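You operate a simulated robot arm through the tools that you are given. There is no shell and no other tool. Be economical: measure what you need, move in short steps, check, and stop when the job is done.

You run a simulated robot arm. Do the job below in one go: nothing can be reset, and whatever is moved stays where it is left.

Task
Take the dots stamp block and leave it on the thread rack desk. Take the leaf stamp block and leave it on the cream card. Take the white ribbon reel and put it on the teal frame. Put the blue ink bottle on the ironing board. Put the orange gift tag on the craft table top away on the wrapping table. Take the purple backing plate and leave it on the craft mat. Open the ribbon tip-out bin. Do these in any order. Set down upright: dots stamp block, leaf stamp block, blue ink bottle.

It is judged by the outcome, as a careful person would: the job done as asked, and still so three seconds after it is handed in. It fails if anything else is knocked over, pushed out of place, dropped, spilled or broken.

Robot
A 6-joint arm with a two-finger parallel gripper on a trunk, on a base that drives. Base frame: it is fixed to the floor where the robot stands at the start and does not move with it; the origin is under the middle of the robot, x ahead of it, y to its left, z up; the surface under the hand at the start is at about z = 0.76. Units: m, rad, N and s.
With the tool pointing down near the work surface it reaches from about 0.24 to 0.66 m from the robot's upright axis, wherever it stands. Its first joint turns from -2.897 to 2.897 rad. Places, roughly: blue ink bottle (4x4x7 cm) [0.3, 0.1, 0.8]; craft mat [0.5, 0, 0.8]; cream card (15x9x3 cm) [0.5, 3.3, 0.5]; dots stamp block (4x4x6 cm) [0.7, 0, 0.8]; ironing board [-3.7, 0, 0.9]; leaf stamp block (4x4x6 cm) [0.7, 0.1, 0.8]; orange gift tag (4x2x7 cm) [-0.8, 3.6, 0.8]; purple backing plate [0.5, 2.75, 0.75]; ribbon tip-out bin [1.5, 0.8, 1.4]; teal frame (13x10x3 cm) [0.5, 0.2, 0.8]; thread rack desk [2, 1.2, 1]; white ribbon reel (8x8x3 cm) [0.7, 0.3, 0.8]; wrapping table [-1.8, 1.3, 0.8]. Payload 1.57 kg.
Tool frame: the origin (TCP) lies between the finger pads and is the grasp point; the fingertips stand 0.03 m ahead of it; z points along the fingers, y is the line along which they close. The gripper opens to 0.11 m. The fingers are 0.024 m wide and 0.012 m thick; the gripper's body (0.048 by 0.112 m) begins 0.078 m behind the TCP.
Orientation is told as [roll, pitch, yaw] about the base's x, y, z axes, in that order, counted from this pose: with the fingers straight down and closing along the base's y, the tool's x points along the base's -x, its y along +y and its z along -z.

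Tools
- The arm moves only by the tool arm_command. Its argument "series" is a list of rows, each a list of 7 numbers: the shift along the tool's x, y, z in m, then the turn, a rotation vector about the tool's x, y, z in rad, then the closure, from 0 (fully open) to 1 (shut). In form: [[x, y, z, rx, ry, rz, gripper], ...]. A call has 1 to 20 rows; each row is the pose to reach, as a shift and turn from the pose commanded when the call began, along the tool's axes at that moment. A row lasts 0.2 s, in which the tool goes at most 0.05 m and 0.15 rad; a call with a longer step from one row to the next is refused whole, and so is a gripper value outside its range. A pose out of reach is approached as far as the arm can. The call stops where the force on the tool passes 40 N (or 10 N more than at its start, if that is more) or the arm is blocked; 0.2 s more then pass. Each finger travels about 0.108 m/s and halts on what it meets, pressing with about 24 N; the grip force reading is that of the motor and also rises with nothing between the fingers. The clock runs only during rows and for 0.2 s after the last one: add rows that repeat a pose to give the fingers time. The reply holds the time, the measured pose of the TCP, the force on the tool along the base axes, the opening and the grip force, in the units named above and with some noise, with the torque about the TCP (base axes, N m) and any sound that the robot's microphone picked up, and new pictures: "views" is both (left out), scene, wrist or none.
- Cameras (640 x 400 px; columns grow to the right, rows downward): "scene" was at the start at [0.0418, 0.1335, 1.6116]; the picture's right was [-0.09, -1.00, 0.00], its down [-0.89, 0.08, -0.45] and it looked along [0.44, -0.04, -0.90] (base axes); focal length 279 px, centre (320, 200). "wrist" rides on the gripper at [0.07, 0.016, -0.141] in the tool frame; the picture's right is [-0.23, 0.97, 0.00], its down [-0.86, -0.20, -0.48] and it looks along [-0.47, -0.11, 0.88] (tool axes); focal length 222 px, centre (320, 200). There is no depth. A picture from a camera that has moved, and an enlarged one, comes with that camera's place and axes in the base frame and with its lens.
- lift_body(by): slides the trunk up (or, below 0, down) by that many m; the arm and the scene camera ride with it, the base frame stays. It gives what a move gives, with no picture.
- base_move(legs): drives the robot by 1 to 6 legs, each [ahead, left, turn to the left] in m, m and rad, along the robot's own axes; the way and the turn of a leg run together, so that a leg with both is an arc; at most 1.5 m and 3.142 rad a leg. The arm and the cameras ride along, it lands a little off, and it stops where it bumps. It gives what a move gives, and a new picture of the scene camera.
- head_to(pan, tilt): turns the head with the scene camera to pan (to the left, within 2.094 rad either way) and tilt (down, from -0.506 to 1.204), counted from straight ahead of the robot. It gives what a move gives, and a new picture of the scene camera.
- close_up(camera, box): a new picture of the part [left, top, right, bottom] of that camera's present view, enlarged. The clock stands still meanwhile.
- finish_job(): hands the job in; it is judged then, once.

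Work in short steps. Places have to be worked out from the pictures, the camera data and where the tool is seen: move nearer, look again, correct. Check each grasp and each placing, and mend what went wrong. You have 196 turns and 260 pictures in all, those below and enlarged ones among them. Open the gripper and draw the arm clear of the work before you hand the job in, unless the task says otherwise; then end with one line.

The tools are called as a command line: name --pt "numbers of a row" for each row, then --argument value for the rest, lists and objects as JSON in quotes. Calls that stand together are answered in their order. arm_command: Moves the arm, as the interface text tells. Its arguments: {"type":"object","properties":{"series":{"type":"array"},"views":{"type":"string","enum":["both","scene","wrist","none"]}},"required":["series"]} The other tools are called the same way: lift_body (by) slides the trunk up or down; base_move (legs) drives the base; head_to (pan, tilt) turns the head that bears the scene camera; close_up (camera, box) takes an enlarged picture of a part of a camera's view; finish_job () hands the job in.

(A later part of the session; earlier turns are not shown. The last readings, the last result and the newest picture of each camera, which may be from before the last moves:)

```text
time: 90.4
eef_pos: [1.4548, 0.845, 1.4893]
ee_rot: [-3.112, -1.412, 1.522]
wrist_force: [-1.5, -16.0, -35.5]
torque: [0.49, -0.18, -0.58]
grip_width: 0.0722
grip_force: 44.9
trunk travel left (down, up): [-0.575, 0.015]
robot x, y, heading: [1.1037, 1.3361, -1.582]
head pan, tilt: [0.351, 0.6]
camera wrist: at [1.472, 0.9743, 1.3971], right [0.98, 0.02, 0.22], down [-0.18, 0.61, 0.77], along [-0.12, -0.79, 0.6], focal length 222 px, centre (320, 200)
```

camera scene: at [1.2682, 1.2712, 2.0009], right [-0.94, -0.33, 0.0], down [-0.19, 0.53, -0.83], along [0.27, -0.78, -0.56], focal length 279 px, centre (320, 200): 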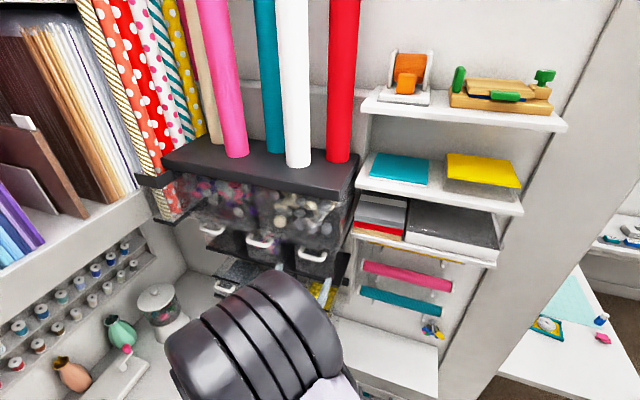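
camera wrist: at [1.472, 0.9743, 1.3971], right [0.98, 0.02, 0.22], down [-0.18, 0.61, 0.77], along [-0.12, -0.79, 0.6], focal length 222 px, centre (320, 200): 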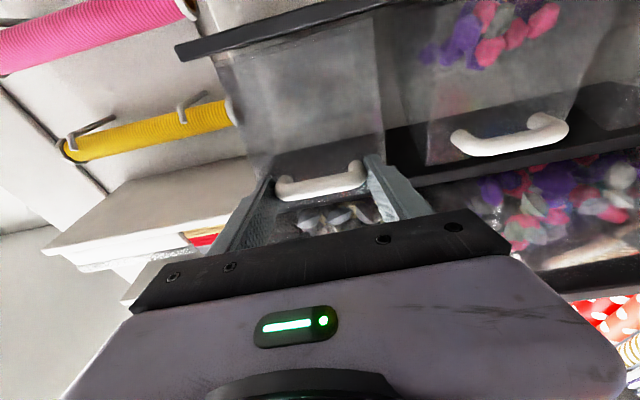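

The bin is tipping out about its bottom edge. I follow the arc, tilting the tool along with it.

arm_command --pt "0.007 0 -0.003 0 -0.06 0 1" --pt "0.011 0 -0.007 0 -0.14 0 1" --pt "0.015 0 -0.015 0 -0.21 0 1" --pt "0.0195 0 -0.0234 0 -0.29 0 1" --pt "0.025 0 -0.031 0 -0.36 0 1" --pt "0.03 0 -0.038 0 -0.44 0 1" --pt "0.03 0 -0.038 0 -0.44 0 1" --views "both"

```text
time: 91.2
eef_pos: [1.4545, 0.8572, 1.4829]
ee_rot: [3.117, -1.286, 1.542]
wrist_force: [-21.3, -11.0, -11.7]
torque: [-0.3, -0.49, -1.05]
grip_width: 0.0724
grip_force: 44.7
out of reach, approached as far as the arm can: row 2, 3
trunk travel left (down, up): [-0.575, 0.015]
robot x, y, heading: [1.101, 1.3385, -1.59]
head pan, tilt: [0.351, 0.6]
stopped in row 3: the force on the tool passed its limit at 53 N (the readings are from after the stop); the commanded pose is now the measured one
camera scene: at [1.2656, 1.2662, 2.0011], right [-0.95, -0.33, 0.0], down [-0.18, 0.54, -0.82], along [0.27, -0.78, -0.57], focal length 279 px, centre (320, 200)
camera wrist: at [1.4772, 0.9741, 1.3762], right [0.97, 0.01, 0.22], down [-0.17, 0.71, 0.68], along [-0.15, -0.7, 0.69], focal length 222 px, centre (320, 200)
```

scene: 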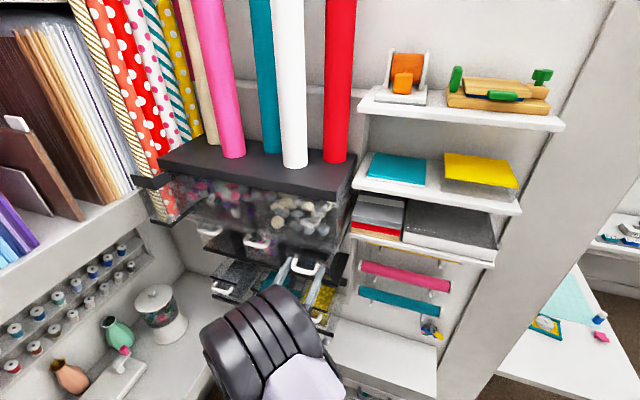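
wrist: 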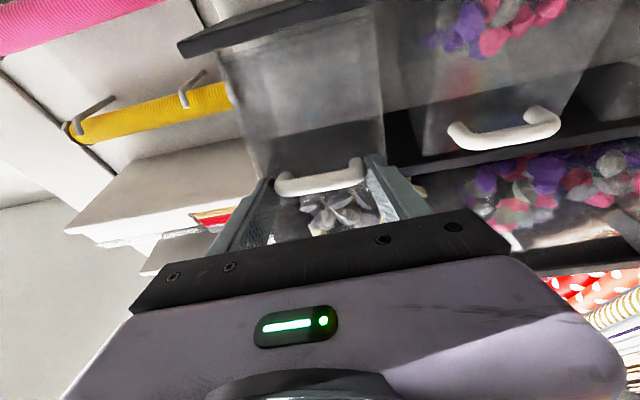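

The arm can't tilt up further here. I keep pulling along the arc while letting the tool return to level, the handle pivoting in the pads.

arm_command --pt "0.002 0 -0.007 0 0.05 0 1" --pt "0.003 0 -0.013 0 0.1 0 1" --pt "0.004 0 -0.0188 0 0.15 0 1" --pt "0.006 0 -0.024 0 0.2 0 1" --pt "0.0075 0 -0.03 0 0.25 0 1" --pt "0.0086 0 -0.0348 0 0.28 0 1" --pt "0.0086 0 -0.0348 0 0.28 0 1" --views "both"

```text
time: 92.4
eef_pos: [1.4545, 0.8824, 1.4699]
ee_rot: [3.023, -1.504, 1.633]
wrist_force: [-19.4, -10.4, -2.3]
torque: [-0.46, -0.13, -1.31]
grip_width: 0.0722
grip_force: 45.0
trunk travel left (down, up): [-0.575, 0.015]
robot x, y, heading: [1.103, 1.3397, -1.594]
head pan, tilt: [0.351, 0.6]
stopped in row 5: the force on the tool passed its limit at 43 N (the readings are from after the stop); the commanded pose is now the measured one
camera scene: at [1.2654, 1.268, 2.0009], right [-0.95, -0.33, 0.0], down [-0.18, 0.54, -0.82], along [0.27, -0.78, -0.57], focal length 279 px, centre (320, 200)
camera wrist: at [1.4789, 1.0191, 1.391], right [0.97, -0.04, 0.23], down [-0.18, 0.54, 0.82], along [-0.16, -0.84, 0.52], focal length 222 px, centre (320, 200)
```

scene: 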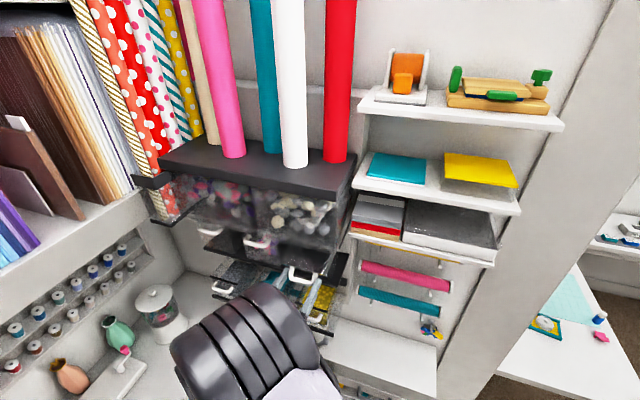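
wrist: 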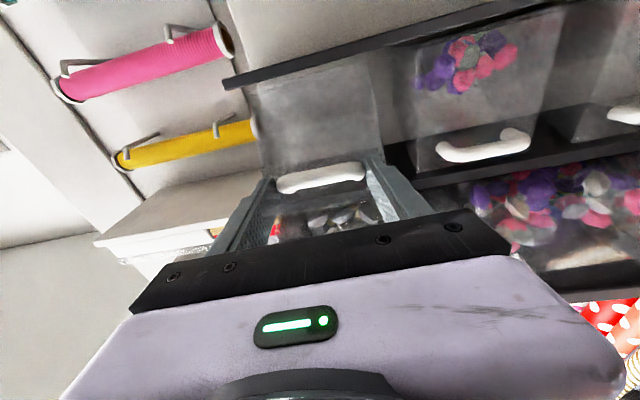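

Opened to about 0.5 rad. Continue along the arc to see if there is an end stop.

arm_command --pt "0.004 0 -0.006 0 0.02 0 1" --pt "0.009 0 -0.012 0 0.04 0 1" --pt "0.015 0 -0.018 0 0.06 0 1" --pt "0.0225 0 -0.023 0 0.06 0 1" --pt "0.0225 0 -0.023 0 0.06 0 1" --views "both"

```text
time: 93.1
eef_pos: [1.4553, 0.8936, 1.4612]
ee_rot: [2.559, -1.548, 2.095]
wrist_force: [-15.7, -15.6, 7.3]
torque: [0.18, -0.08, -1.1]
grip_width: 0.0723
grip_force: 44.9
trunk travel left (down, up): [-0.575, 0.015]
robot x, y, heading: [1.0991, 1.334, -1.593]
head pan, tilt: [0.351, 0.6]
stopped in row 3: the force on the tool passed its limit at 44 N (the readings are from after the stop); the commanded pose is now the measured one
camera scene: at [1.2653, 1.2664, 2.001], right [-0.95, -0.33, 0.0], down [-0.18, 0.54, -0.82], along [0.27, -0.78, -0.57], focal length 279 px, centre (320, 200)
camera wrist: at [1.4799, 1.0345, 1.3865], right [0.97, -0.05, 0.24], down [-0.18, 0.5, 0.84], along [-0.16, -0.86, 0.48], focal length 222 px, centre (320, 200)
```

scene: 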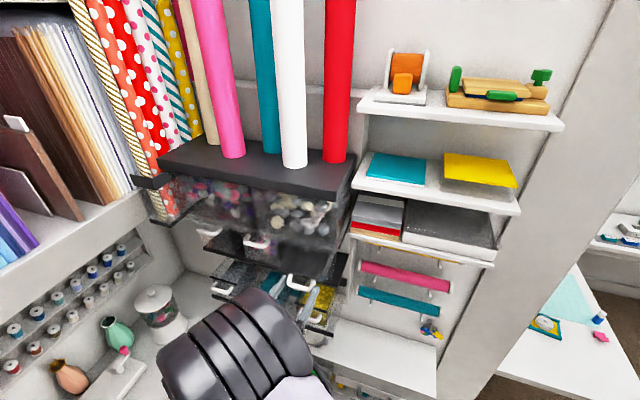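
wrist: 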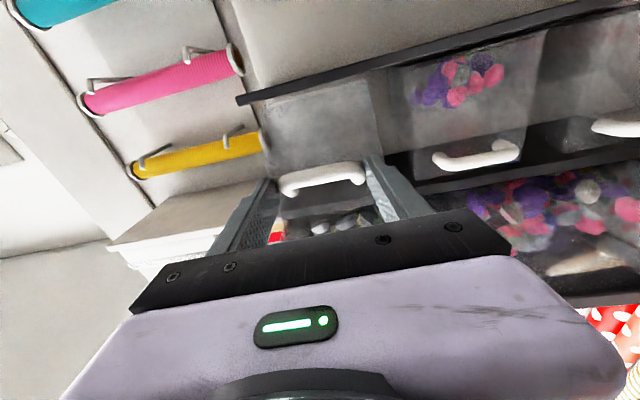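

Continue a bit more, easing sideways load too.

arm_command --pt "0.003 -0.003 -0.003 0 0.0 0 1" --pt "0.007 -0.003 -0.006 0 0.0 0 1" --pt "0.012 -0.003 -0.01 0 0.0 0 1" --pt "0.018 -0.003 -0.014 0 0.0 0 1" --pt "0.024 -0.003 -0.018 0 0.0 0 1" --views "wrist"

```text
time: 93.5
eef_pos: [1.455, 0.8942, 1.4597]
ee_rot: [2.464, -1.543, 2.19]
wrist_force: [-5.1, -17.0, 9.5]
torque: [0.27, 0.07, -1.06]
grip_width: 0.0722
grip_force: 45.0
trunk travel left (down, up): [-0.575, 0.015]
robot x, y, heading: [1.1011, 1.3377, -1.591]
head pan, tilt: [0.351, 0.6]
stopped in row 2: the force on the tool passed its limit at 44 N (the readings are from after the stop); the commanded pose is now the measured one
camera wrist: at [1.48, 1.035, 1.3856], right [0.97, -0.05, 0.24], down [-0.19, 0.51, 0.84], along [-0.17, -0.86, 0.48], focal length 222 px, centre (320, 200)
```

wrist: 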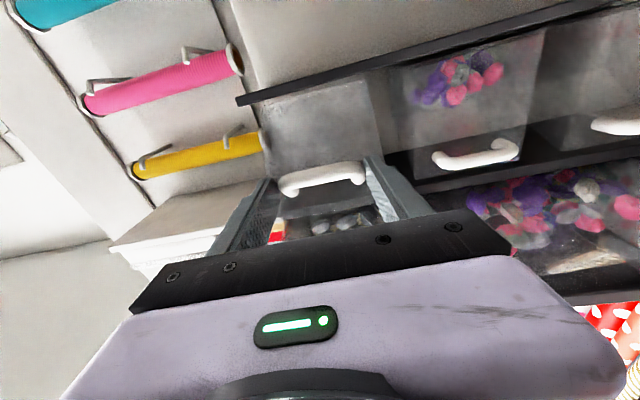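

Hardly any further motion: this looks like the end stop (~0.65 rad). I release gently and back away.

arm_command --pt "0 0 0.003 0 0 0 0.8" --pt "0 0 0.003 0 0 0 0.5" --pt "0 0 0.003 0 0 0 0.2" --pt "0 0 0.003 0 0 0 0" --pt "0 0 0.0 0 0 0 0" --pt "0 0 -0.03 0 0 0 0" --pt "0 0 -0.06 0 0 0 0" --pt "0 0 -0.08 0 0 0 0" --views "both"

close_up --camera "scene" --box '[190, 200, 360, 340]'

```text
time: 95.3
eef_pos: [1.463, 0.9802, 1.4574]
ee_rot: [2.57, -1.542, 2.09]
wrist_force: [-0.7, -0.3, -0.2]
torque: [0.02, -0.03, 0.0]
grip_width: 0.1099
grip_force: 0.1
trunk travel left (down, up): [-0.575, 0.015]
robot x, y, heading: [1.0976, 1.3364, -1.585]
head pan, tilt: [0.351, 0.6]
camera scene: at [1.2688, 1.2705, 2.0008], right [-0.95, -0.33, 0.0], down [-0.18, 0.53, -0.83], along [0.27, -0.78, -0.56], focal length 279 px, centre (320, 200)
camera wrist: at [1.4865, 1.12, 1.3841], right [0.97, -0.04, 0.24], down [-0.19, 0.51, 0.84], along [-0.16, -0.86, 0.48], focal length 222 px, centre (320, 200)
```

scene: 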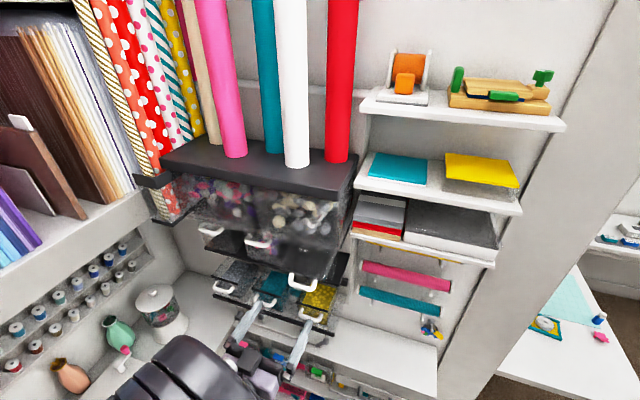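
wrist: 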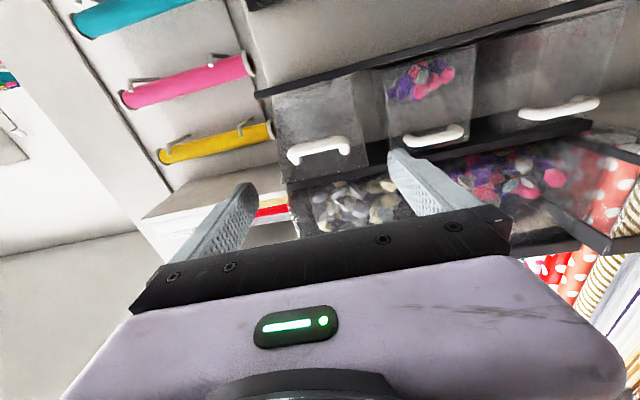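

```text
2.86 times, centred on (275, 270) of scene
camera zoom: at [1.2688, 1.2705, 2.0008], right [-0.95, -0.33, 0.0], down [-0.18, 0.53, -0.83], along [0.27, -0.78, -0.56], focal length 798 px, centre (449, 0)
```

zoom: 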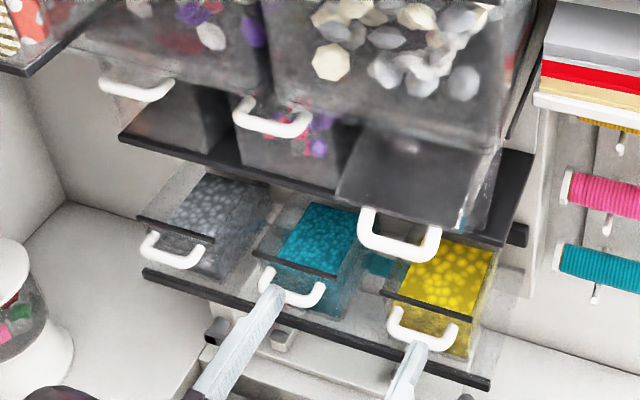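

The right bin stands tipped out and stays open. I draw back and return the tool to pointing down.

arm_command --pt "0 0 -0.03 0 0.1 0 0" --pt "0 -0.02 -0.05 0 0.24 0 0" --pt "0 -0.04 -0.05 0 0.38 0 0" --pt "0 -0.04 -0.05 0 0.52 0 0.2" --pt "0 -0.04 -0.05 0 0.66 0 0.4" --pt "0 -0.04 -0.05 0 0.8 0 0.6" --pt "0 -0.04 -0.05 0 0.94 0 0.8" --pt "0 -0.04 -0.05 0 1.08 0 1" --pt "0 -0.04 -0.05 0 1.22 0 1" --pt "0 -0.04 -0.05 0 1.36 0 1" --pt "0 -0.04 -0.05 0 1.5 0 1" --pt "0 -0.04 -0.05 0 1.54 0 1" --views "scene"

```text
time: 98.0
eef_pos: [1.4244, 1.0318, 1.456]
ee_rot: [0.016, -0.051, -1.623]
wrist_force: [-0.3, 0.5, -0.2]
torque: [0.0, -0.02, 0.03]
grip_width: 0.0001
grip_force: 21.6
trunk travel left (down, up): [-0.575, 0.015]
robot x, y, heading: [1.1023, 1.3359, -1.589]
head pan, tilt: [0.351, 0.6]
camera scene: at [1.2686, 1.2702, 2.0008], right [-0.95, -0.33, 0.0], down [-0.18, 0.53, -0.83], along [0.27, -0.78, -0.56], focal length 279 px, centre (320, 200)
```

scene: 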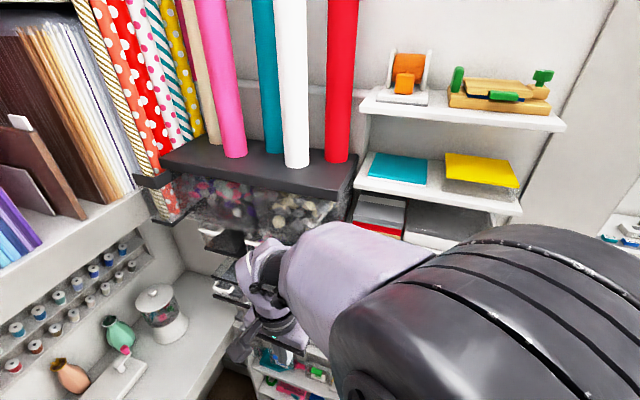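

Now I slide out of the closet sideways (to -x), keeping clear of everything.

base_move --legs '[[0, -1.2, 0]]'

lift_body --by -0.35

base_move --legs '[[0, 0, 1.58]]'

```text
time: 99.7
eef_pos: [1.3133, 1.0304, 1.4531]
ee_rot: [0.009, -0.053, -1.623]
wrist_force: [-0.1, 0.2, 0.9]
torque: [0.03, 0.04, 0.02]
grip_width: 0.0
grip_force: 21.6
trunk travel left (down, up): [-0.575, 0.015]
robot x, y, heading: [0.9834, 1.3405, -1.592]
head pan, tilt: [0.351, 0.6]
stopped in leg 1: the robot was blocked; the commanded pose is now the measured one
camera scene: at [1.1593, 1.2678, 1.9995], right [-0.95, -0.3, 0.0], down [-0.18, 0.54, -0.82], along [0.25, -0.78, -0.57], focal length 279 px, centre (320, 200)
```

scene: 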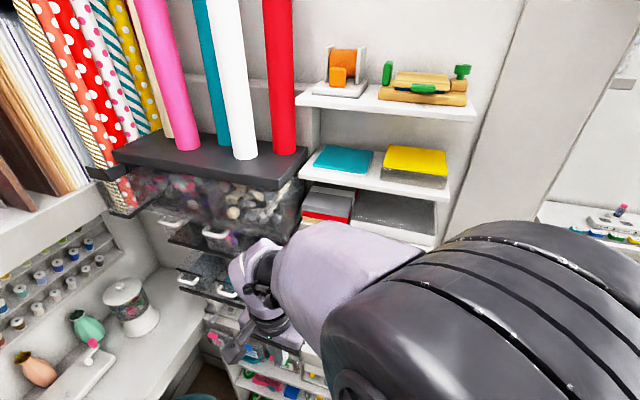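

```text
time: 103.1
eef_pos: [1.3051, 1.0336, 1.1056]
ee_rot: [0.015, -0.055, -1.622]
wrist_force: [-0.6, -0.6, -0.1]
torque: [-0.01, -0.02, 0.0]
grip_width: 0.0
grip_force: 21.0
trunk travel left (down, up): [-0.225, 0.365]
robot x, y, heading: [0.9826, 1.3426, -1.585]
head pan, tilt: [0.351, 0.6]
```

```text
time: 107.4
eef_pos: [1.2811, 1.6694, 1.1051]
ee_rot: [0.015, -0.054, -0.033]
wrist_force: [0.6, 0.1, 0.2]
torque: [-0.01, -0.01, 0.01]
grip_width: 0.0
grip_force: 21.3
trunk travel left (down, up): [-0.225, 0.365]
robot x, y, heading: [0.9817, 1.3384, -0.002]
head pan, tilt: [0.351, 0.6]
camera scene: at [1.044, 1.5085, 1.6508], right [0.34, -0.94, 0.0], down [-0.53, -0.19, -0.83], along [0.77, 0.28, -0.56], focal length 279 px, centre (320, 200)
```

scene: 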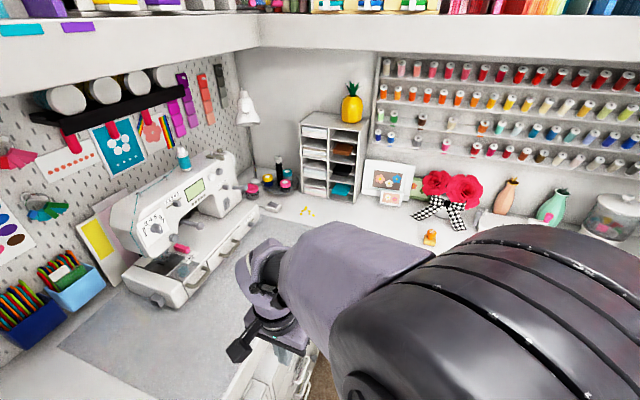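

The slide was blocked at x≈0.98 (arm likely near the door post); I'm now facing +x with the hand over the left desk. I bring the hand back in front of the robot, gently, and upright it.

arm_command --pt "0 -0.03 -0.02 0 0 0 1" --pt "0 -0.07 -0.03 0 0.02 0 1" --pt "-0.01 -0.115 -0.03 0 0.04 0 1" --pt "-0.02 -0.16 -0.03 0 0.05 0 1" --pt "-0.03 -0.2 -0.03 0 0.05 0.03 1" --pt "-0.04 -0.24 -0.03 0 0.05 0.03 1" --pt "-0.05 -0.28 -0.03 0 0.05 0.03 1" --views "scene"

```text
time: 109.0
eef_pos: [1.3195, 1.3866, 1.1328]
ee_rot: [0.017, -0.003, -0.06]
wrist_force: [-0.5, 0.3, 0.6]
torque: [0.06, 0.0, 0.02]
grip_width: 0.0
grip_force: 21.2
trunk travel left (down, up): [-0.225, 0.365]
robot x, y, heading: [0.9805, 1.339, 0.003]
head pan, tilt: [0.351, 0.6]
camera scene: at [1.0441, 1.5077, 1.6508], right [0.34, -0.94, 0.0], down [-0.53, -0.19, -0.83], along [0.77, 0.28, -0.56], focal length 279 px, centre (320, 200)
```

scene: 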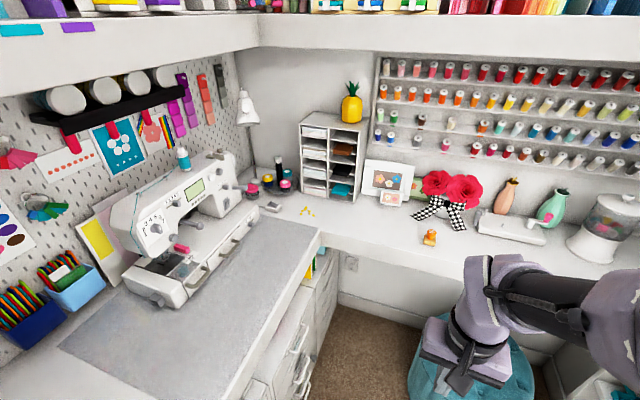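

Hand is ahead again. I check what lies to the left/back before reversing out.

head_to --pan 1.9 --tilt 0.8

head_to --pan -1.7 --tilt 0.5

```text
time: 110.6
eef_pos: [1.3198, 1.388, 1.1334]
ee_rot: [0.016, -0.005, -0.061]
wrist_force: [0.2, 0.0, -1.0]
torque: [0.01, 0.01, 0.02]
grip_width: 0.0001
grip_force: 21.3
trunk travel left (down, up): [-0.225, 0.365]
robot x, y, heading: [0.9827, 1.3399, -0.001]
head pan, tilt: [1.901, 0.799]
camera scene: at [0.9349, 1.5543, 1.6339], right [0.95, 0.32, 0.0], down [0.23, -0.68, -0.7], along [-0.23, 0.66, -0.72], focal length 279 px, centre (320, 200)
```

scene: 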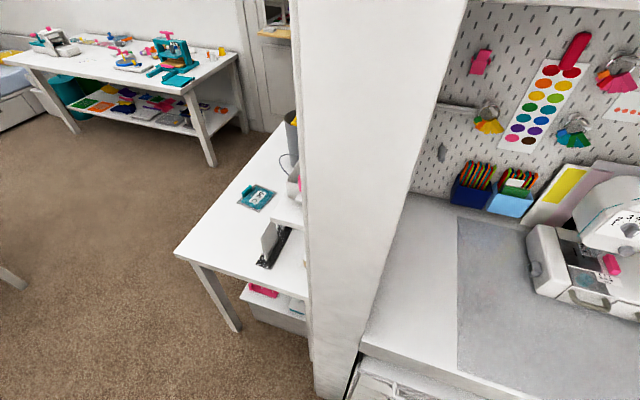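

```text
time: 113.6
eef_pos: [1.32, 1.3888, 1.133]
ee_rot: [0.016, -0.003, -0.062]
wrist_force: [0.3, 1.1, -0.7]
torque: [0.0, 0.02, 0.02]
grip_width: 0.0001
grip_force: 21.4
trunk travel left (down, up): [-0.225, 0.365]
robot x, y, heading: [0.9832, 1.3429, 0.007]
head pan, tilt: [-1.7, 0.499]
camera scene: at [0.9495, 1.3877, 1.6598], right [-0.99, 0.13, 0.0], down [0.06, 0.47, -0.88], along [-0.11, -0.87, -0.48], focal length 279 px, centre (320, 200)
```

scene: 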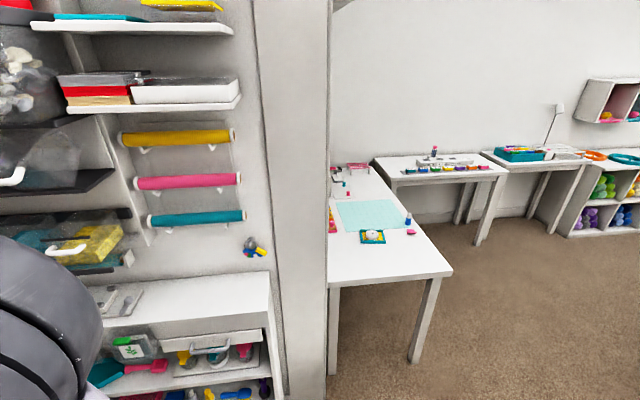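

The way out is free. I reverse, go right to the table and return to the stamp pickup spot.

base_move --legs '[[-1.08, 0, 0], [0, -1.26, 0]]'

head_to --pan -0.1 --tilt 1.0

```text
time: 125.1
eef_pos: [0.2558, 0.1325, 1.1329]
ee_rot: [0.015, -0.004, -0.047]
wrist_force: [0.0, 0.4, -0.5]
torque: [0.0, 0.03, -0.03]
grip_width: 0.0001
grip_force: 21.0
trunk travel left (down, up): [-0.225, 0.365]
robot x, y, heading: [-0.0829, 0.082, 0.01]
head pan, tilt: [-1.7, 0.499]
camera scene: at [-0.1148, 0.1273, 1.6599], right [-0.99, 0.11, 0.0], down [0.05, 0.48, -0.88], along [-0.1, -0.87, -0.48], focal length 279 px, centre (320, 200)
```

scene: 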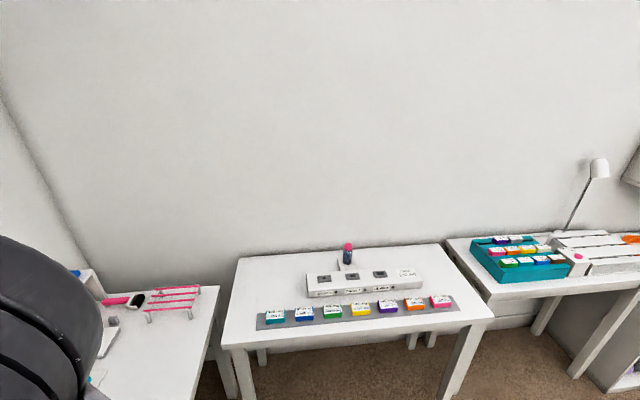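

```text
time: 126.8
eef_pos: [0.2558, 0.1334, 1.1324]
ee_rot: [0.016, -0.002, -0.046]
wrist_force: [-0.2, 0.1, -0.4]
torque: [-0.01, 0.0, -0.01]
grip_width: 0.0002
grip_force: 21.6
trunk travel left (down, up): [-0.225, 0.365]
robot x, y, heading: [-0.0802, 0.0813, 0.012]
head pan, tilt: [-0.099, 1.0]
camera scene: at [-0.0351, 0.2122, 1.6188], right [-0.08, -1.0, 0.0], down [-0.84, 0.07, -0.54], along [0.54, -0.05, -0.84], focal length 279 px, centre (320, 200)
```

scene: 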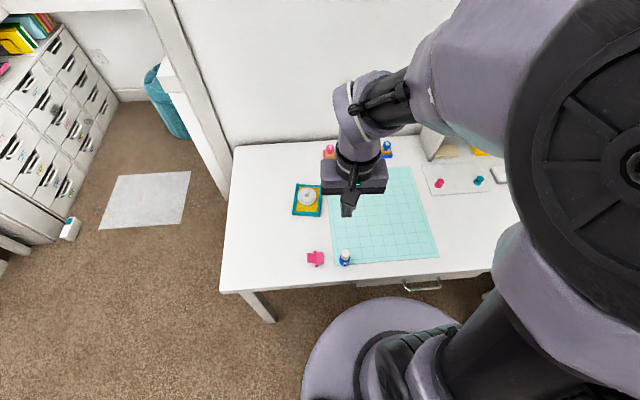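

Drive in and bring the hand toward the leaf stamp.

base_move --legs '[[0.145, 0, -0.01]]'

arm_command --pt "-0.04 0 0.02 0 0 -0.02 0.8" --pt "-0.08 0 0.04 0 0 -0.04 0.6" --pt "-0.12 0 0.06 0 0 -0.05 0.5" --pt "-0.16 0 0.08 0 0 -0.05 0.5" --pt "-0.2 0 0.1 0 0 -0.05 0.5" --pt "-0.24 -0.01 0.12 0 0 -0.05 0.5" --pt "-0.27 -0.015 0.16 0 0 -0.05 0.5" --pt "-0.28 -0.015 0.2 0 0 -0.05 0.5" --pt "-0.28 -0.015 0.22 0 0 -0.05 0.5" --views "wrist"

close_up --camera "wrist" --box '[190, 60, 450, 260]'

```text
time: 128.1
eef_pos: [0.3968, 0.1332, 1.1338]
ee_rot: [0.015, -0.001, -0.055]
wrist_force: [0.2, 0.2, -0.4]
torque: [0.01, 0.03, 0.03]
grip_width: 0.0
grip_force: 21.4
trunk travel left (down, up): [-0.225, 0.365]
robot x, y, heading: [0.0611, 0.0802, 0.011]
head pan, tilt: [-0.099, 1.0]
camera scene: at [0.1082, 0.2137, 1.6187], right [-0.09, -1.0, 0.0], down [-0.84, 0.08, -0.54], along [0.54, -0.05, -0.84], focal length 279 px, centre (320, 200)
```

scene: 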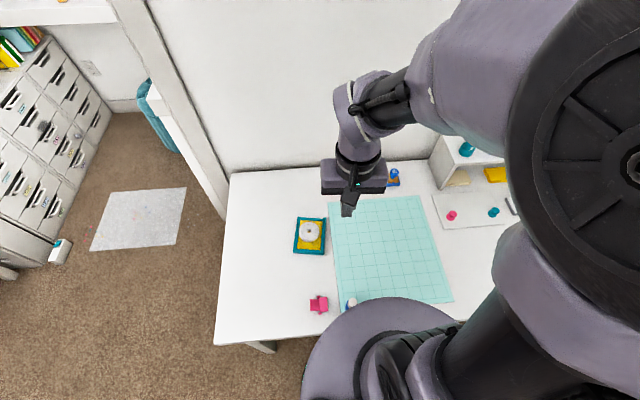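

```text
refused: row 7 steps farther than a row can; nothing moved
```

```text
2.00 times, centred on (320, 160) of wrist
camera zoom: at [0.3284, 0.1519, 1.274], right [0.28, 0.96, 0.02], down [0.84, -0.25, 0.48], along [0.46, -0.12, -0.88], focal length 444 px, centre (320, 280)
```

zoom: 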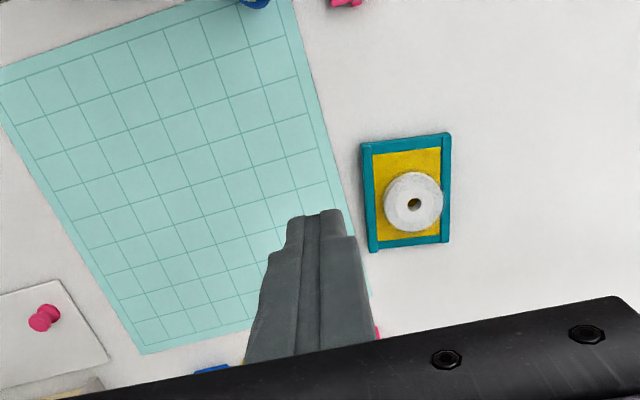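

A step was too long; resend with smaller ones.

arm_command --pt "-0.04 0 0.02 0 0 -0.02 0.8" --pt "-0.08 0 0.04 0 0 -0.04 0.6" --pt "-0.12 0 0.06 0 0 -0.05 0.5" --pt "-0.16 0 0.08 0 0 -0.05 0.5" --pt "-0.2 0 0.1 0 0 -0.05 0.5" --pt "-0.24 -0.01 0.12 0 0 -0.05 0.5" --pt "-0.265 -0.01 0.155 0 0 -0.05 0.5" --pt "-0.275 -0.01 0.195 0 0 -0.05 0.5" --pt "-0.275 -0.01 0.22 0 0 -0.05 0.5" --views "wrist"

close_up --camera "wrist" --box '[190, 60, 450, 260]'

```text
time: 130.1
eef_pos: [0.6726, 0.1111, 0.9137]
ee_rot: [0.016, -0.003, -0.006]
wrist_force: [-0.4, -0.4, 0.1]
torque: [0.02, 0.0, 0.03]
grip_width: 0.0548
grip_force: 0.0
trunk travel left (down, up): [-0.225, 0.365]
robot x, y, heading: [0.0567, 0.0784, 0.009]
head pan, tilt: [-0.099, 1.0]
camera wrist: at [0.6021, 0.1274, 1.0542], right [0.23, 0.97, 0.02], down [0.85, -0.21, 0.48], along [0.47, -0.1, -0.88], focal length 222 px, centre (320, 200)
```

wrist: 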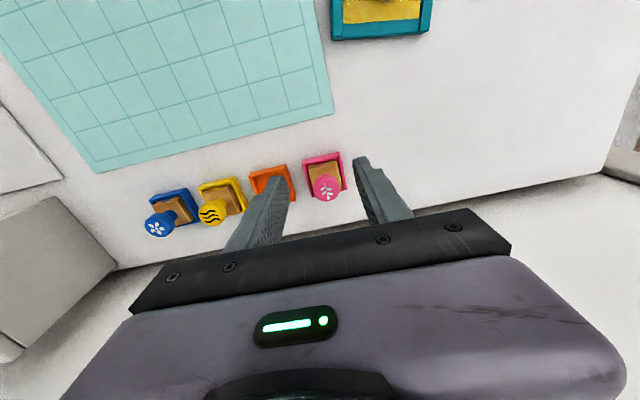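

```text
2.00 times, centred on (320, 160) of wrist
camera zoom: at [0.6021, 0.1274, 1.0542], right [0.23, 0.97, 0.02], down [0.85, -0.21, 0.48], along [0.47, -0.1, -0.88], focal length 444 px, centre (320, 280)
```

zoom: 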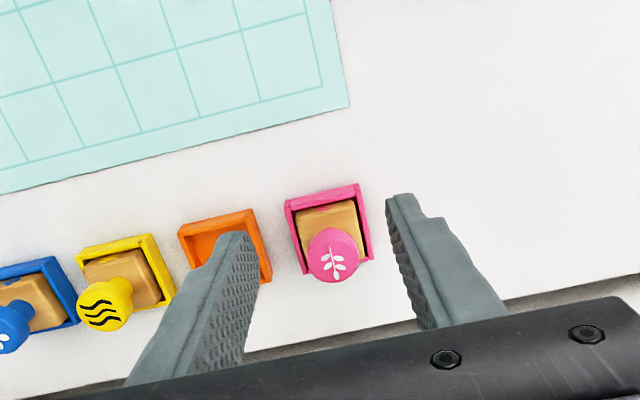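

Leaf knob at about (0.710, 0.110). Move over it and lower part way, then check.

arm_command --pt "-0.037 -0.001 0 0.016 0 0 0.5" --pt "-0.037 -0.001 0.03 0.016 0 0 0.5" --pt "-0.037 -0.001 0.045 0.016 0 0 0.5" --pt "-0.037 -0.001 0.045 0.016 0 0 0.5" --views "none"

close_up --camera "wrist" --box '[190, 60, 450, 260]'

```text
time: 131.1
eef_pos: [0.7108, 0.1108, 0.8691]
ee_rot: [0.0, -0.003, -0.006]
wrist_force: [1.4, 0.1, 0.4]
torque: [0.02, 0.01, -0.03]
grip_width: 0.055
grip_force: 0.1
trunk travel left (down, up): [-0.225, 0.365]
robot x, y, heading: [0.0612, 0.0805, 0.012]
head pan, tilt: [-0.099, 1.0]
```

```text
2.00 times, centred on (320, 160) of wrist
camera zoom: at [0.6395, 0.1284, 1.0094], right [0.23, 0.97, 0.0], down [0.85, -0.2, 0.48], along [0.47, -0.11, -0.88], focal length 444 px, centre (320, 280)
```

zoom: 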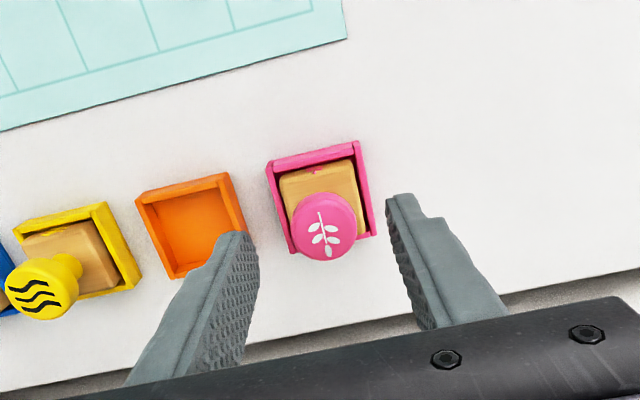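

Aligned; lower and close on the knob.

arm_command --pt "-0.001 0.002 0.02 0 0 0 0.5" --pt "-0.001 0.002 0.035 0 0 0 0.5" --pt "-0.001 0.002 0.042 0 0 0 0.5" --pt "-0.001 0.002 0.042 0 0 0 0.8" --pt "-0.001 0.002 0.042 0 0 0 1" --pt "-0.001 0.002 0.042 0 0 0 1" --views "none"

arm_command --pt "0 0 -0.02 0 0 0 1" --pt "0 0 -0.04 0 0 0 1" --pt "0 0 -0.08 0 0 0 1" --pt "0 0 -0.12 0 0 0 1" --pt "0 0 -0.16 0 0 0 1" --views "wrist"

```text
time: 132.5
eef_pos: [0.7112, 0.1107, 0.8272]
ee_rot: [-0.001, -0.003, -0.006]
wrist_force: [0.3, -1.6, -1.0]
torque: [-0.01, 0.01, 0.01]
grip_width: 0.0306
grip_force: 24.0
trunk travel left (down, up): [-0.225, 0.365]
robot x, y, heading: [0.0604, 0.0802, 0.008]
head pan, tilt: [-0.099, 1.0]
```

```text
time: 133.7
eef_pos: [0.7084, 0.1138, 0.9893]
ee_rot: [-0.002, -0.002, -0.003]
wrist_force: [-0.4, 0.4, -0.1]
torque: [-0.03, 0.01, 0.01]
grip_width: 0.031
grip_force: 23.6
trunk travel left (down, up): [-0.225, 0.365]
robot x, y, heading: [0.0588, 0.0823, 0.006]
head pan, tilt: [-0.099, 1.0]
camera wrist: at [0.6371, 0.1323, 1.13], right [0.23, 0.97, 0.0], down [0.85, -0.2, 0.48], along [0.47, -0.11, -0.88], focal length 222 px, centre (320, 200)
```

wrist: 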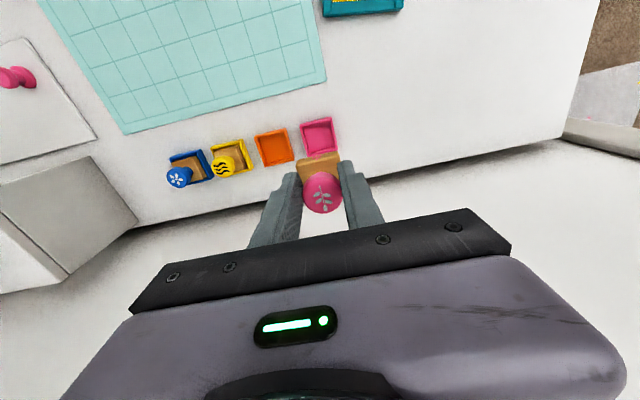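

Leaf stamp is out. Retract and drive along +y to look at the side table with the cream card.

arm_command --pt "0.04 0 -0.02 0 0 0 1" --pt "0.08 0 -0.04 0 0 0 1" --pt "0.12 0 -0.06 0 0 0 1" --pt "0.16 0 -0.08 0 0 0 1" --pt "0.2 0 -0.1 0 0 0 1" --pt "0.24 0.0 -0.12 0 0 0 1" --pt "0.28 0.0 -0.14 0 0 0 1" --views "none"

base_move --legs '[[-0.35, 0, 0], [0, 1.5, 0], [0, 1.0, 0]]'

head_to --pan 0.3 --tilt 0.6

```text
time: 135.3
eef_pos: [0.4312, 0.1125, 1.126]
ee_rot: [-0.002, -0.002, -0.006]
wrist_force: [0.7, -0.3, 0.1]
torque: [-0.01, -0.03, -0.02]
grip_width: 0.0305
grip_force: 23.6
trunk travel left (down, up): [-0.225, 0.365]
robot x, y, heading: [0.0628, 0.0813, 0.009]
head pan, tilt: [-0.099, 1.0]
```

```text
time: 149.6
eef_pos: [0.0793, 2.6433, 1.1271]
ee_rot: [-0.003, -0.004, -0.019]
wrist_force: [0.7, -0.1, -0.6]
torque: [0.0, 0.0, -0.03]
grip_width: 0.0308
grip_force: 23.8
trunk travel left (down, up): [-0.225, 0.365]
robot x, y, heading: [-0.295, 2.6197, -0.004]
head pan, tilt: [-0.099, 1.0]
camera scene: at [-0.246, 2.7502, 1.6187], right [-0.1, -0.99, 0.0], down [-0.84, 0.09, -0.54], along [0.54, -0.06, -0.84], focal length 279 px, centre (320, 200)
```

scene: 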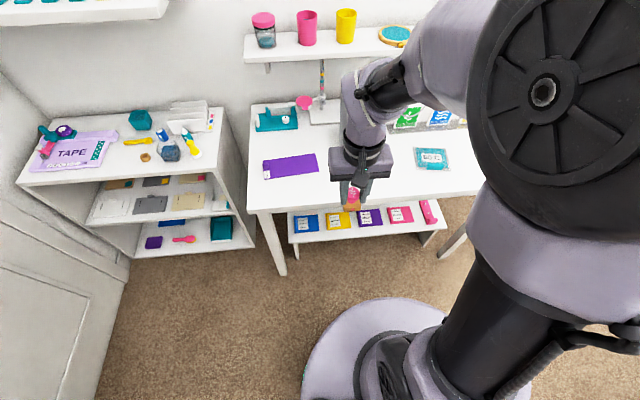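

```text
time: 150.4
eef_pos: [0.0788, 2.6436, 1.1271]
ee_rot: [0.001, -0.003, -0.019]
wrist_force: [0.0, -0.5, -1.1]
torque: [-0.01, 0.01, 0.01]
grip_width: 0.0309
grip_force: 24.0
trunk travel left (down, up): [-0.225, 0.365]
robot x, y, heading: [-0.2954, 2.6166, -0.006]
head pan, tilt: [0.3, 0.6]
camera scene: at [-0.2307, 2.7828, 1.6507], right [0.29, -0.96, 0.0], down [-0.54, -0.16, -0.82], along [0.79, 0.24, -0.57], focal length 279 px, centre (320, 200)
```

scene: 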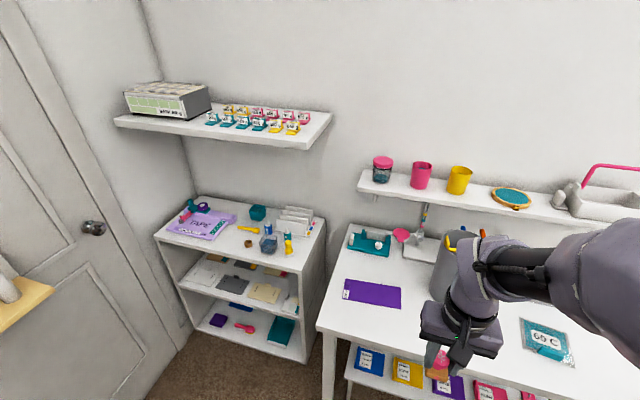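

The cream card is on the middle shelf of the open bookcase at y≈3.3. Enlarge.

close_up --camera "scene" --box '[150, 190, 340, 360]'

```text
2.35 times, centred on (245, 275) of scene
camera zoom: at [-0.2307, 2.7828, 1.6507], right [0.29, -0.96, 0.0], down [-0.54, -0.16, -0.82], along [0.79, 0.24, -0.57], focal length 657 px, centre (496, 24)
```

zoom: 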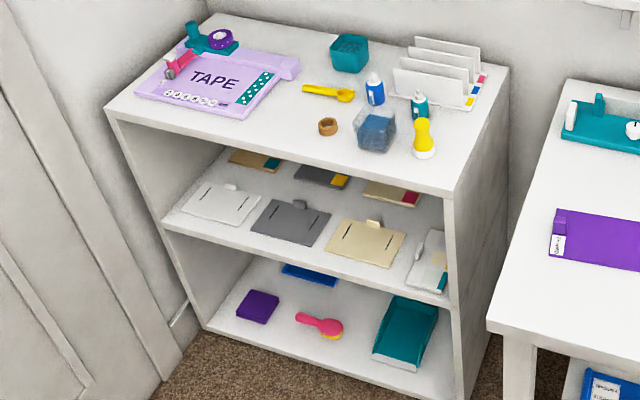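

The card lies ~5 cm inside the shelf, so the stamp must be held with a tilted gripper. I'll set it down on the table's free front area and regrasp at a 45° tilt. First drive a bit closer.

base_move --legs '[[0.24, -0.02, 0]]'

arm_command --pt "-0.03 -0.01 0.03 0 0 0 1" --pt "-0.06 -0.02 0.06 0 0 0 1" --pt "-0.08 -0.02 0.1 0 0 0 1" --pt "-0.09 -0.02 0.14 0 0 0 1" --pt "-0.09 -0.02 0.18 0 0 0 1" --pt "-0.09 -0.02 0.22 0 0 0 1"

```text
time: 152.2
eef_pos: [0.3221, 2.6199, 1.1271]
ee_rot: [0.0, -0.003, -0.027]
wrist_force: [0.3, 1.0, -1.1]
torque: [0.01, -0.03, -0.01]
grip_width: 0.0309
grip_force: 24.1
trunk travel left (down, up): [-0.225, 0.365]
robot x, y, heading: [-0.0492, 2.5977, -0.008]
head pan, tilt: [0.3, 0.6]
camera scene: at [0.0152, 2.7601, 1.6507], right [0.28, -0.96, 0.0], down [-0.54, -0.16, -0.82], along [0.79, 0.23, -0.57], focal length 279 px, centre (320, 200)
```

scene: 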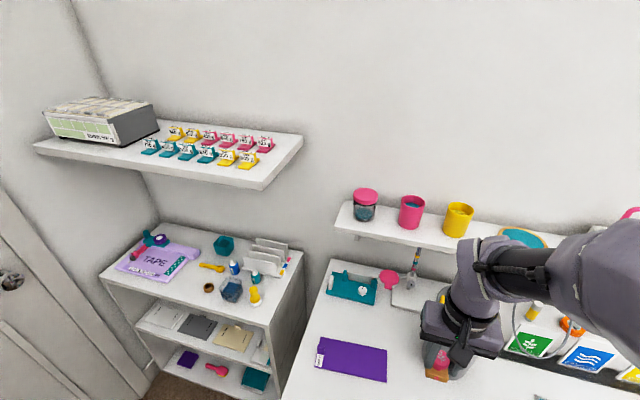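

```text
time: 153.7
eef_pos: [0.4129, 2.595, 0.9073]
ee_rot: [-0.001, -0.003, -0.026]
wrist_force: [0.9, 0.5, -0.9]
torque: [0.02, -0.02, 0.02]
grip_width: 0.0308
grip_force: 24.5
trunk travel left (down, up): [-0.225, 0.365]
robot x, y, heading: [-0.0549, 2.5982, -0.011]
head pan, tilt: [0.3, 0.6]
camera scene: at [0.0148, 2.7601, 1.6507], right [0.28, -0.96, 0.0], down [-0.54, -0.16, -0.82], along [0.79, 0.23, -0.57], focal length 279 px, centre (320, 200)
camera wrist: at [0.3429, 2.615, 1.0473], right [0.25, 0.97, 0.0], down [0.85, -0.22, 0.48], along [0.47, -0.12, -0.88], focal length 222 px, centre (320, 200)
```

scene: 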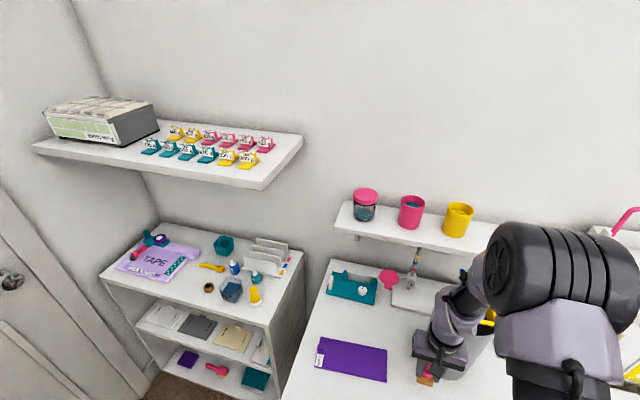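
wrist: 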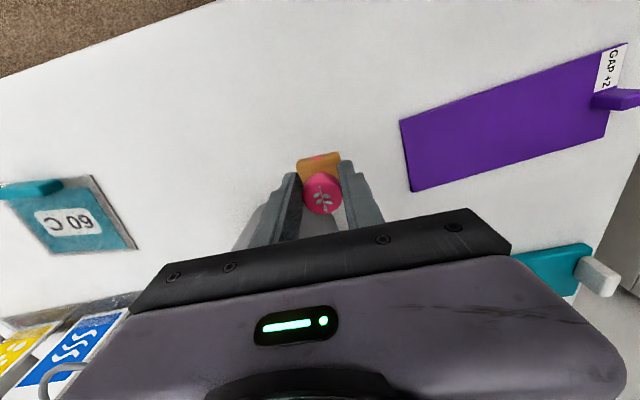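

Spot is clear. Lower to the table.

arm_command --pt "0 0 0.03 0 0 0 1" --pt "0 0 0.06 0 0 0 1" --pt "0 0 0.08 0 0 0 1" --pt "0 0 0.084 0 0 0 1" --pt "0 0 0.088 0 0 0 1" --pt "0 0 0.091 0 0 0 1" --pt "0 0 0.094 0 0 0 1" --pt "0 0 0.097 0 0 0 1" --pt "0 0 0.1 0 0 0 1" --pt "0 0 0.103 0 0 0 1" --pt "0 0 0.106 0 0 0 1" --pt "0 0 0.109 0 0 0 1" --views "none"

```text
time: 154.3
eef_pos: [0.4152, 2.5966, 0.8498]
ee_rot: [0.002, -0.014, -0.028]
wrist_force: [-12.1, -2.2, 43.1]
torque: [-0.1, 0.42, -0.08]
grip_width: 0.0308
grip_force: 24.3
trunk travel left (down, up): [-0.225, 0.365]
robot x, y, heading: [-0.0527, 2.5962, -0.01]
head pan, tilt: [0.3, 0.6]
stopped in row 3: the force on the tool passed its limit at 110 N (the readings are from after the stop); the commanded pose is now the measured one
```

Contact came earlier: this table is at z≈0.79. Ease up slightly, release and inspect.

arm_command --pt "0 0 -0.003 0 0 0 1" --pt "0 0 -0.003 0 0 0 0.8" --pt "0 0 -0.003 0 0 0 0.6" --pt "0 0 -0.003 0 0 0 0.4" --pt "0 0 -0.003 0 0 0 0.4" --pt "0.0 0 -0.04 0 0 0 0.4" --pt "0.04 0 -0.07 0 0 0 0.4" --pt "0.08 0 -0.1 0 0 0 0.4" --pt "0.08 0 -0.12 0 0 0 0.4"

close_up --camera "wrist" --box '[220, 110, 420, 260]'

```text
time: 156.3
eef_pos: [0.3359, 2.5988, 0.9649]
ee_rot: [0.0, -0.01, -0.026]
wrist_force: [-0.7, 0.3, -0.7]
torque: [-0.01, 0.0, 0.03]
grip_width: 0.0662
grip_force: 0.1
trunk travel left (down, up): [-0.225, 0.365]
robot x, y, heading: [-0.0493, 2.598, -0.009]
head pan, tilt: [0.3, 0.6]
camera scene: at [0.0143, 2.7601, 1.6507], right [0.28, -0.96, 0.0], down [-0.54, -0.16, -0.83], along [0.79, 0.23, -0.56], focal length 279 px, centre (320, 200)
camera wrist: at [0.2649, 2.6178, 1.1048], right [0.25, 0.97, 0.0], down [0.84, -0.22, 0.49], along [0.47, -0.12, -0.87], focal length 222 px, centre (320, 200)
```

scene: 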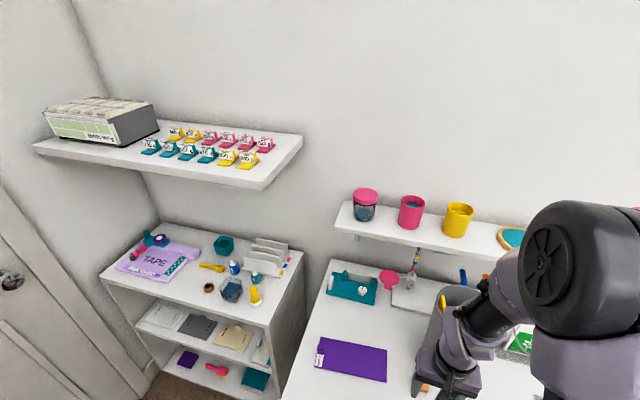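
wrist: 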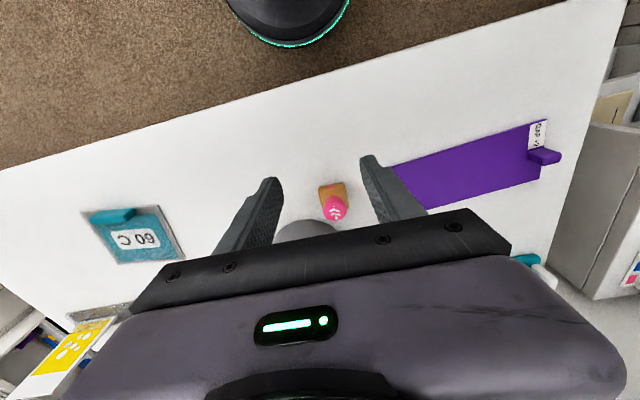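

```text
2.67 times, centred on (320, 185) of wrist
camera zoom: at [0.2649, 2.6178, 1.1048], right [0.25, 0.97, 0.0], down [0.84, -0.22, 0.49], along [0.47, -0.12, -0.87], focal length 592 px, centre (320, 240)
```

zoom: 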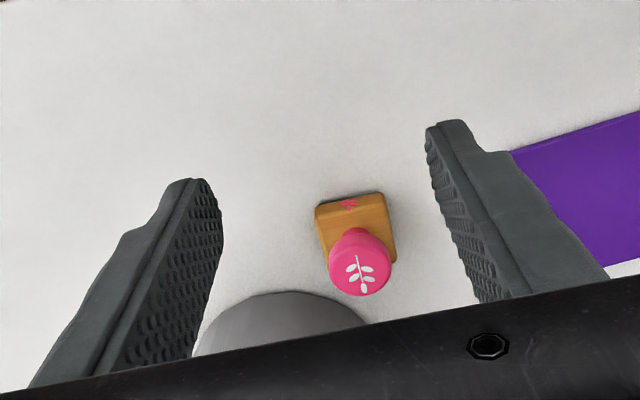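

Stamp is upright. The grey cup is just behind; I check that it hasn't been hit.

close_up --camera "scene" --box '[380, 240, 560, 400]'

```text
2.50 times, centred on (470, 320) of scene
camera zoom: at [0.0143, 2.7601, 1.6507], right [0.28, -0.96, 0.0], down [-0.54, -0.16, -0.83], along [0.79, 0.23, -0.56], focal length 698 px, centre (-55, -100)
```

zoom: 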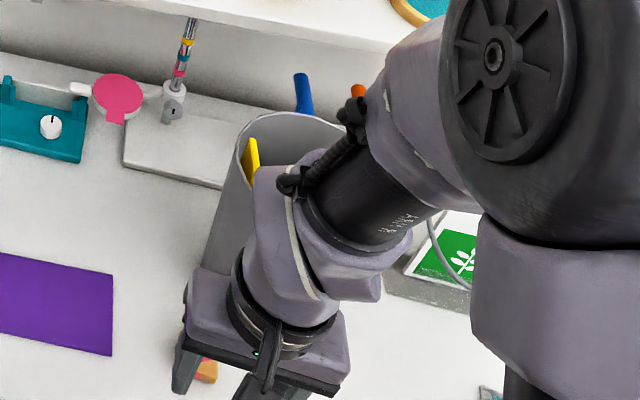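

Torque shows the contact was under the stamp (table at z≈0.79), bucket untouched. Now I tilt the tool to ~55° in place for regrasping the knob.

arm_command --pt "0.02 0 0 0 -0.14 0 0.4" --pt "0.03 0 0 0 -0.28 0 0.4" --pt "0.03 0 0 0 -0.42 0 0.4" --pt "0.03 0 0 0 -0.56 0 0.4" --pt "0.03 0 0 0 -0.7 0 0.4" --pt "0.03 0 0 0 -0.84 0 0.4" --pt "0.03 0 0 0 -0.95 0 0.4" --pt "0.03 0 0 0 -0.95 0 0.4"

```text
time: 158.1
eef_pos: [0.3599, 2.6088, 0.909]
ee_rot: [0.0, -0.962, -0.027]
wrist_force: [-0.1, 0.4, 0.8]
torque: [0.01, 0.01, 0.0]
grip_width: 0.0664
grip_force: 0.0
out of reach, approached as far as the arm can: row 3, 4, 5, 6, 7, 8
trunk travel left (down, up): [-0.225, 0.365]
robot x, y, heading: [-0.0487, 2.5994, -0.011]
head pan, tilt: [0.3, 0.6]
camera scene: at [0.0141, 2.7599, 1.6508], right [0.28, -0.96, 0.0], down [-0.54, -0.16, -0.83], along [0.79, 0.23, -0.56], focal length 279 px, centre (320, 200)
camera wrist: at [0.2055, 2.6316, 0.9323], right [0.16, 0.97, 0.19], down [0.09, -0.2, 0.98], along [0.98, -0.14, -0.12], focal length 222 px, centre (320, 200)
```

scene: 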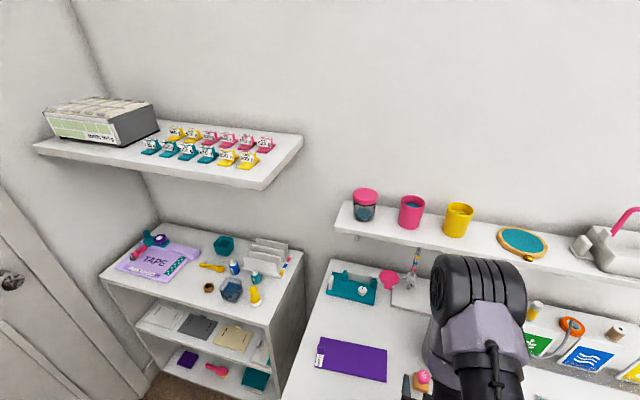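
wrist: 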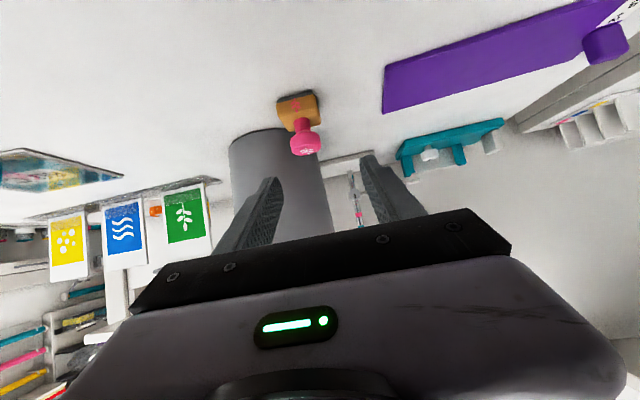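

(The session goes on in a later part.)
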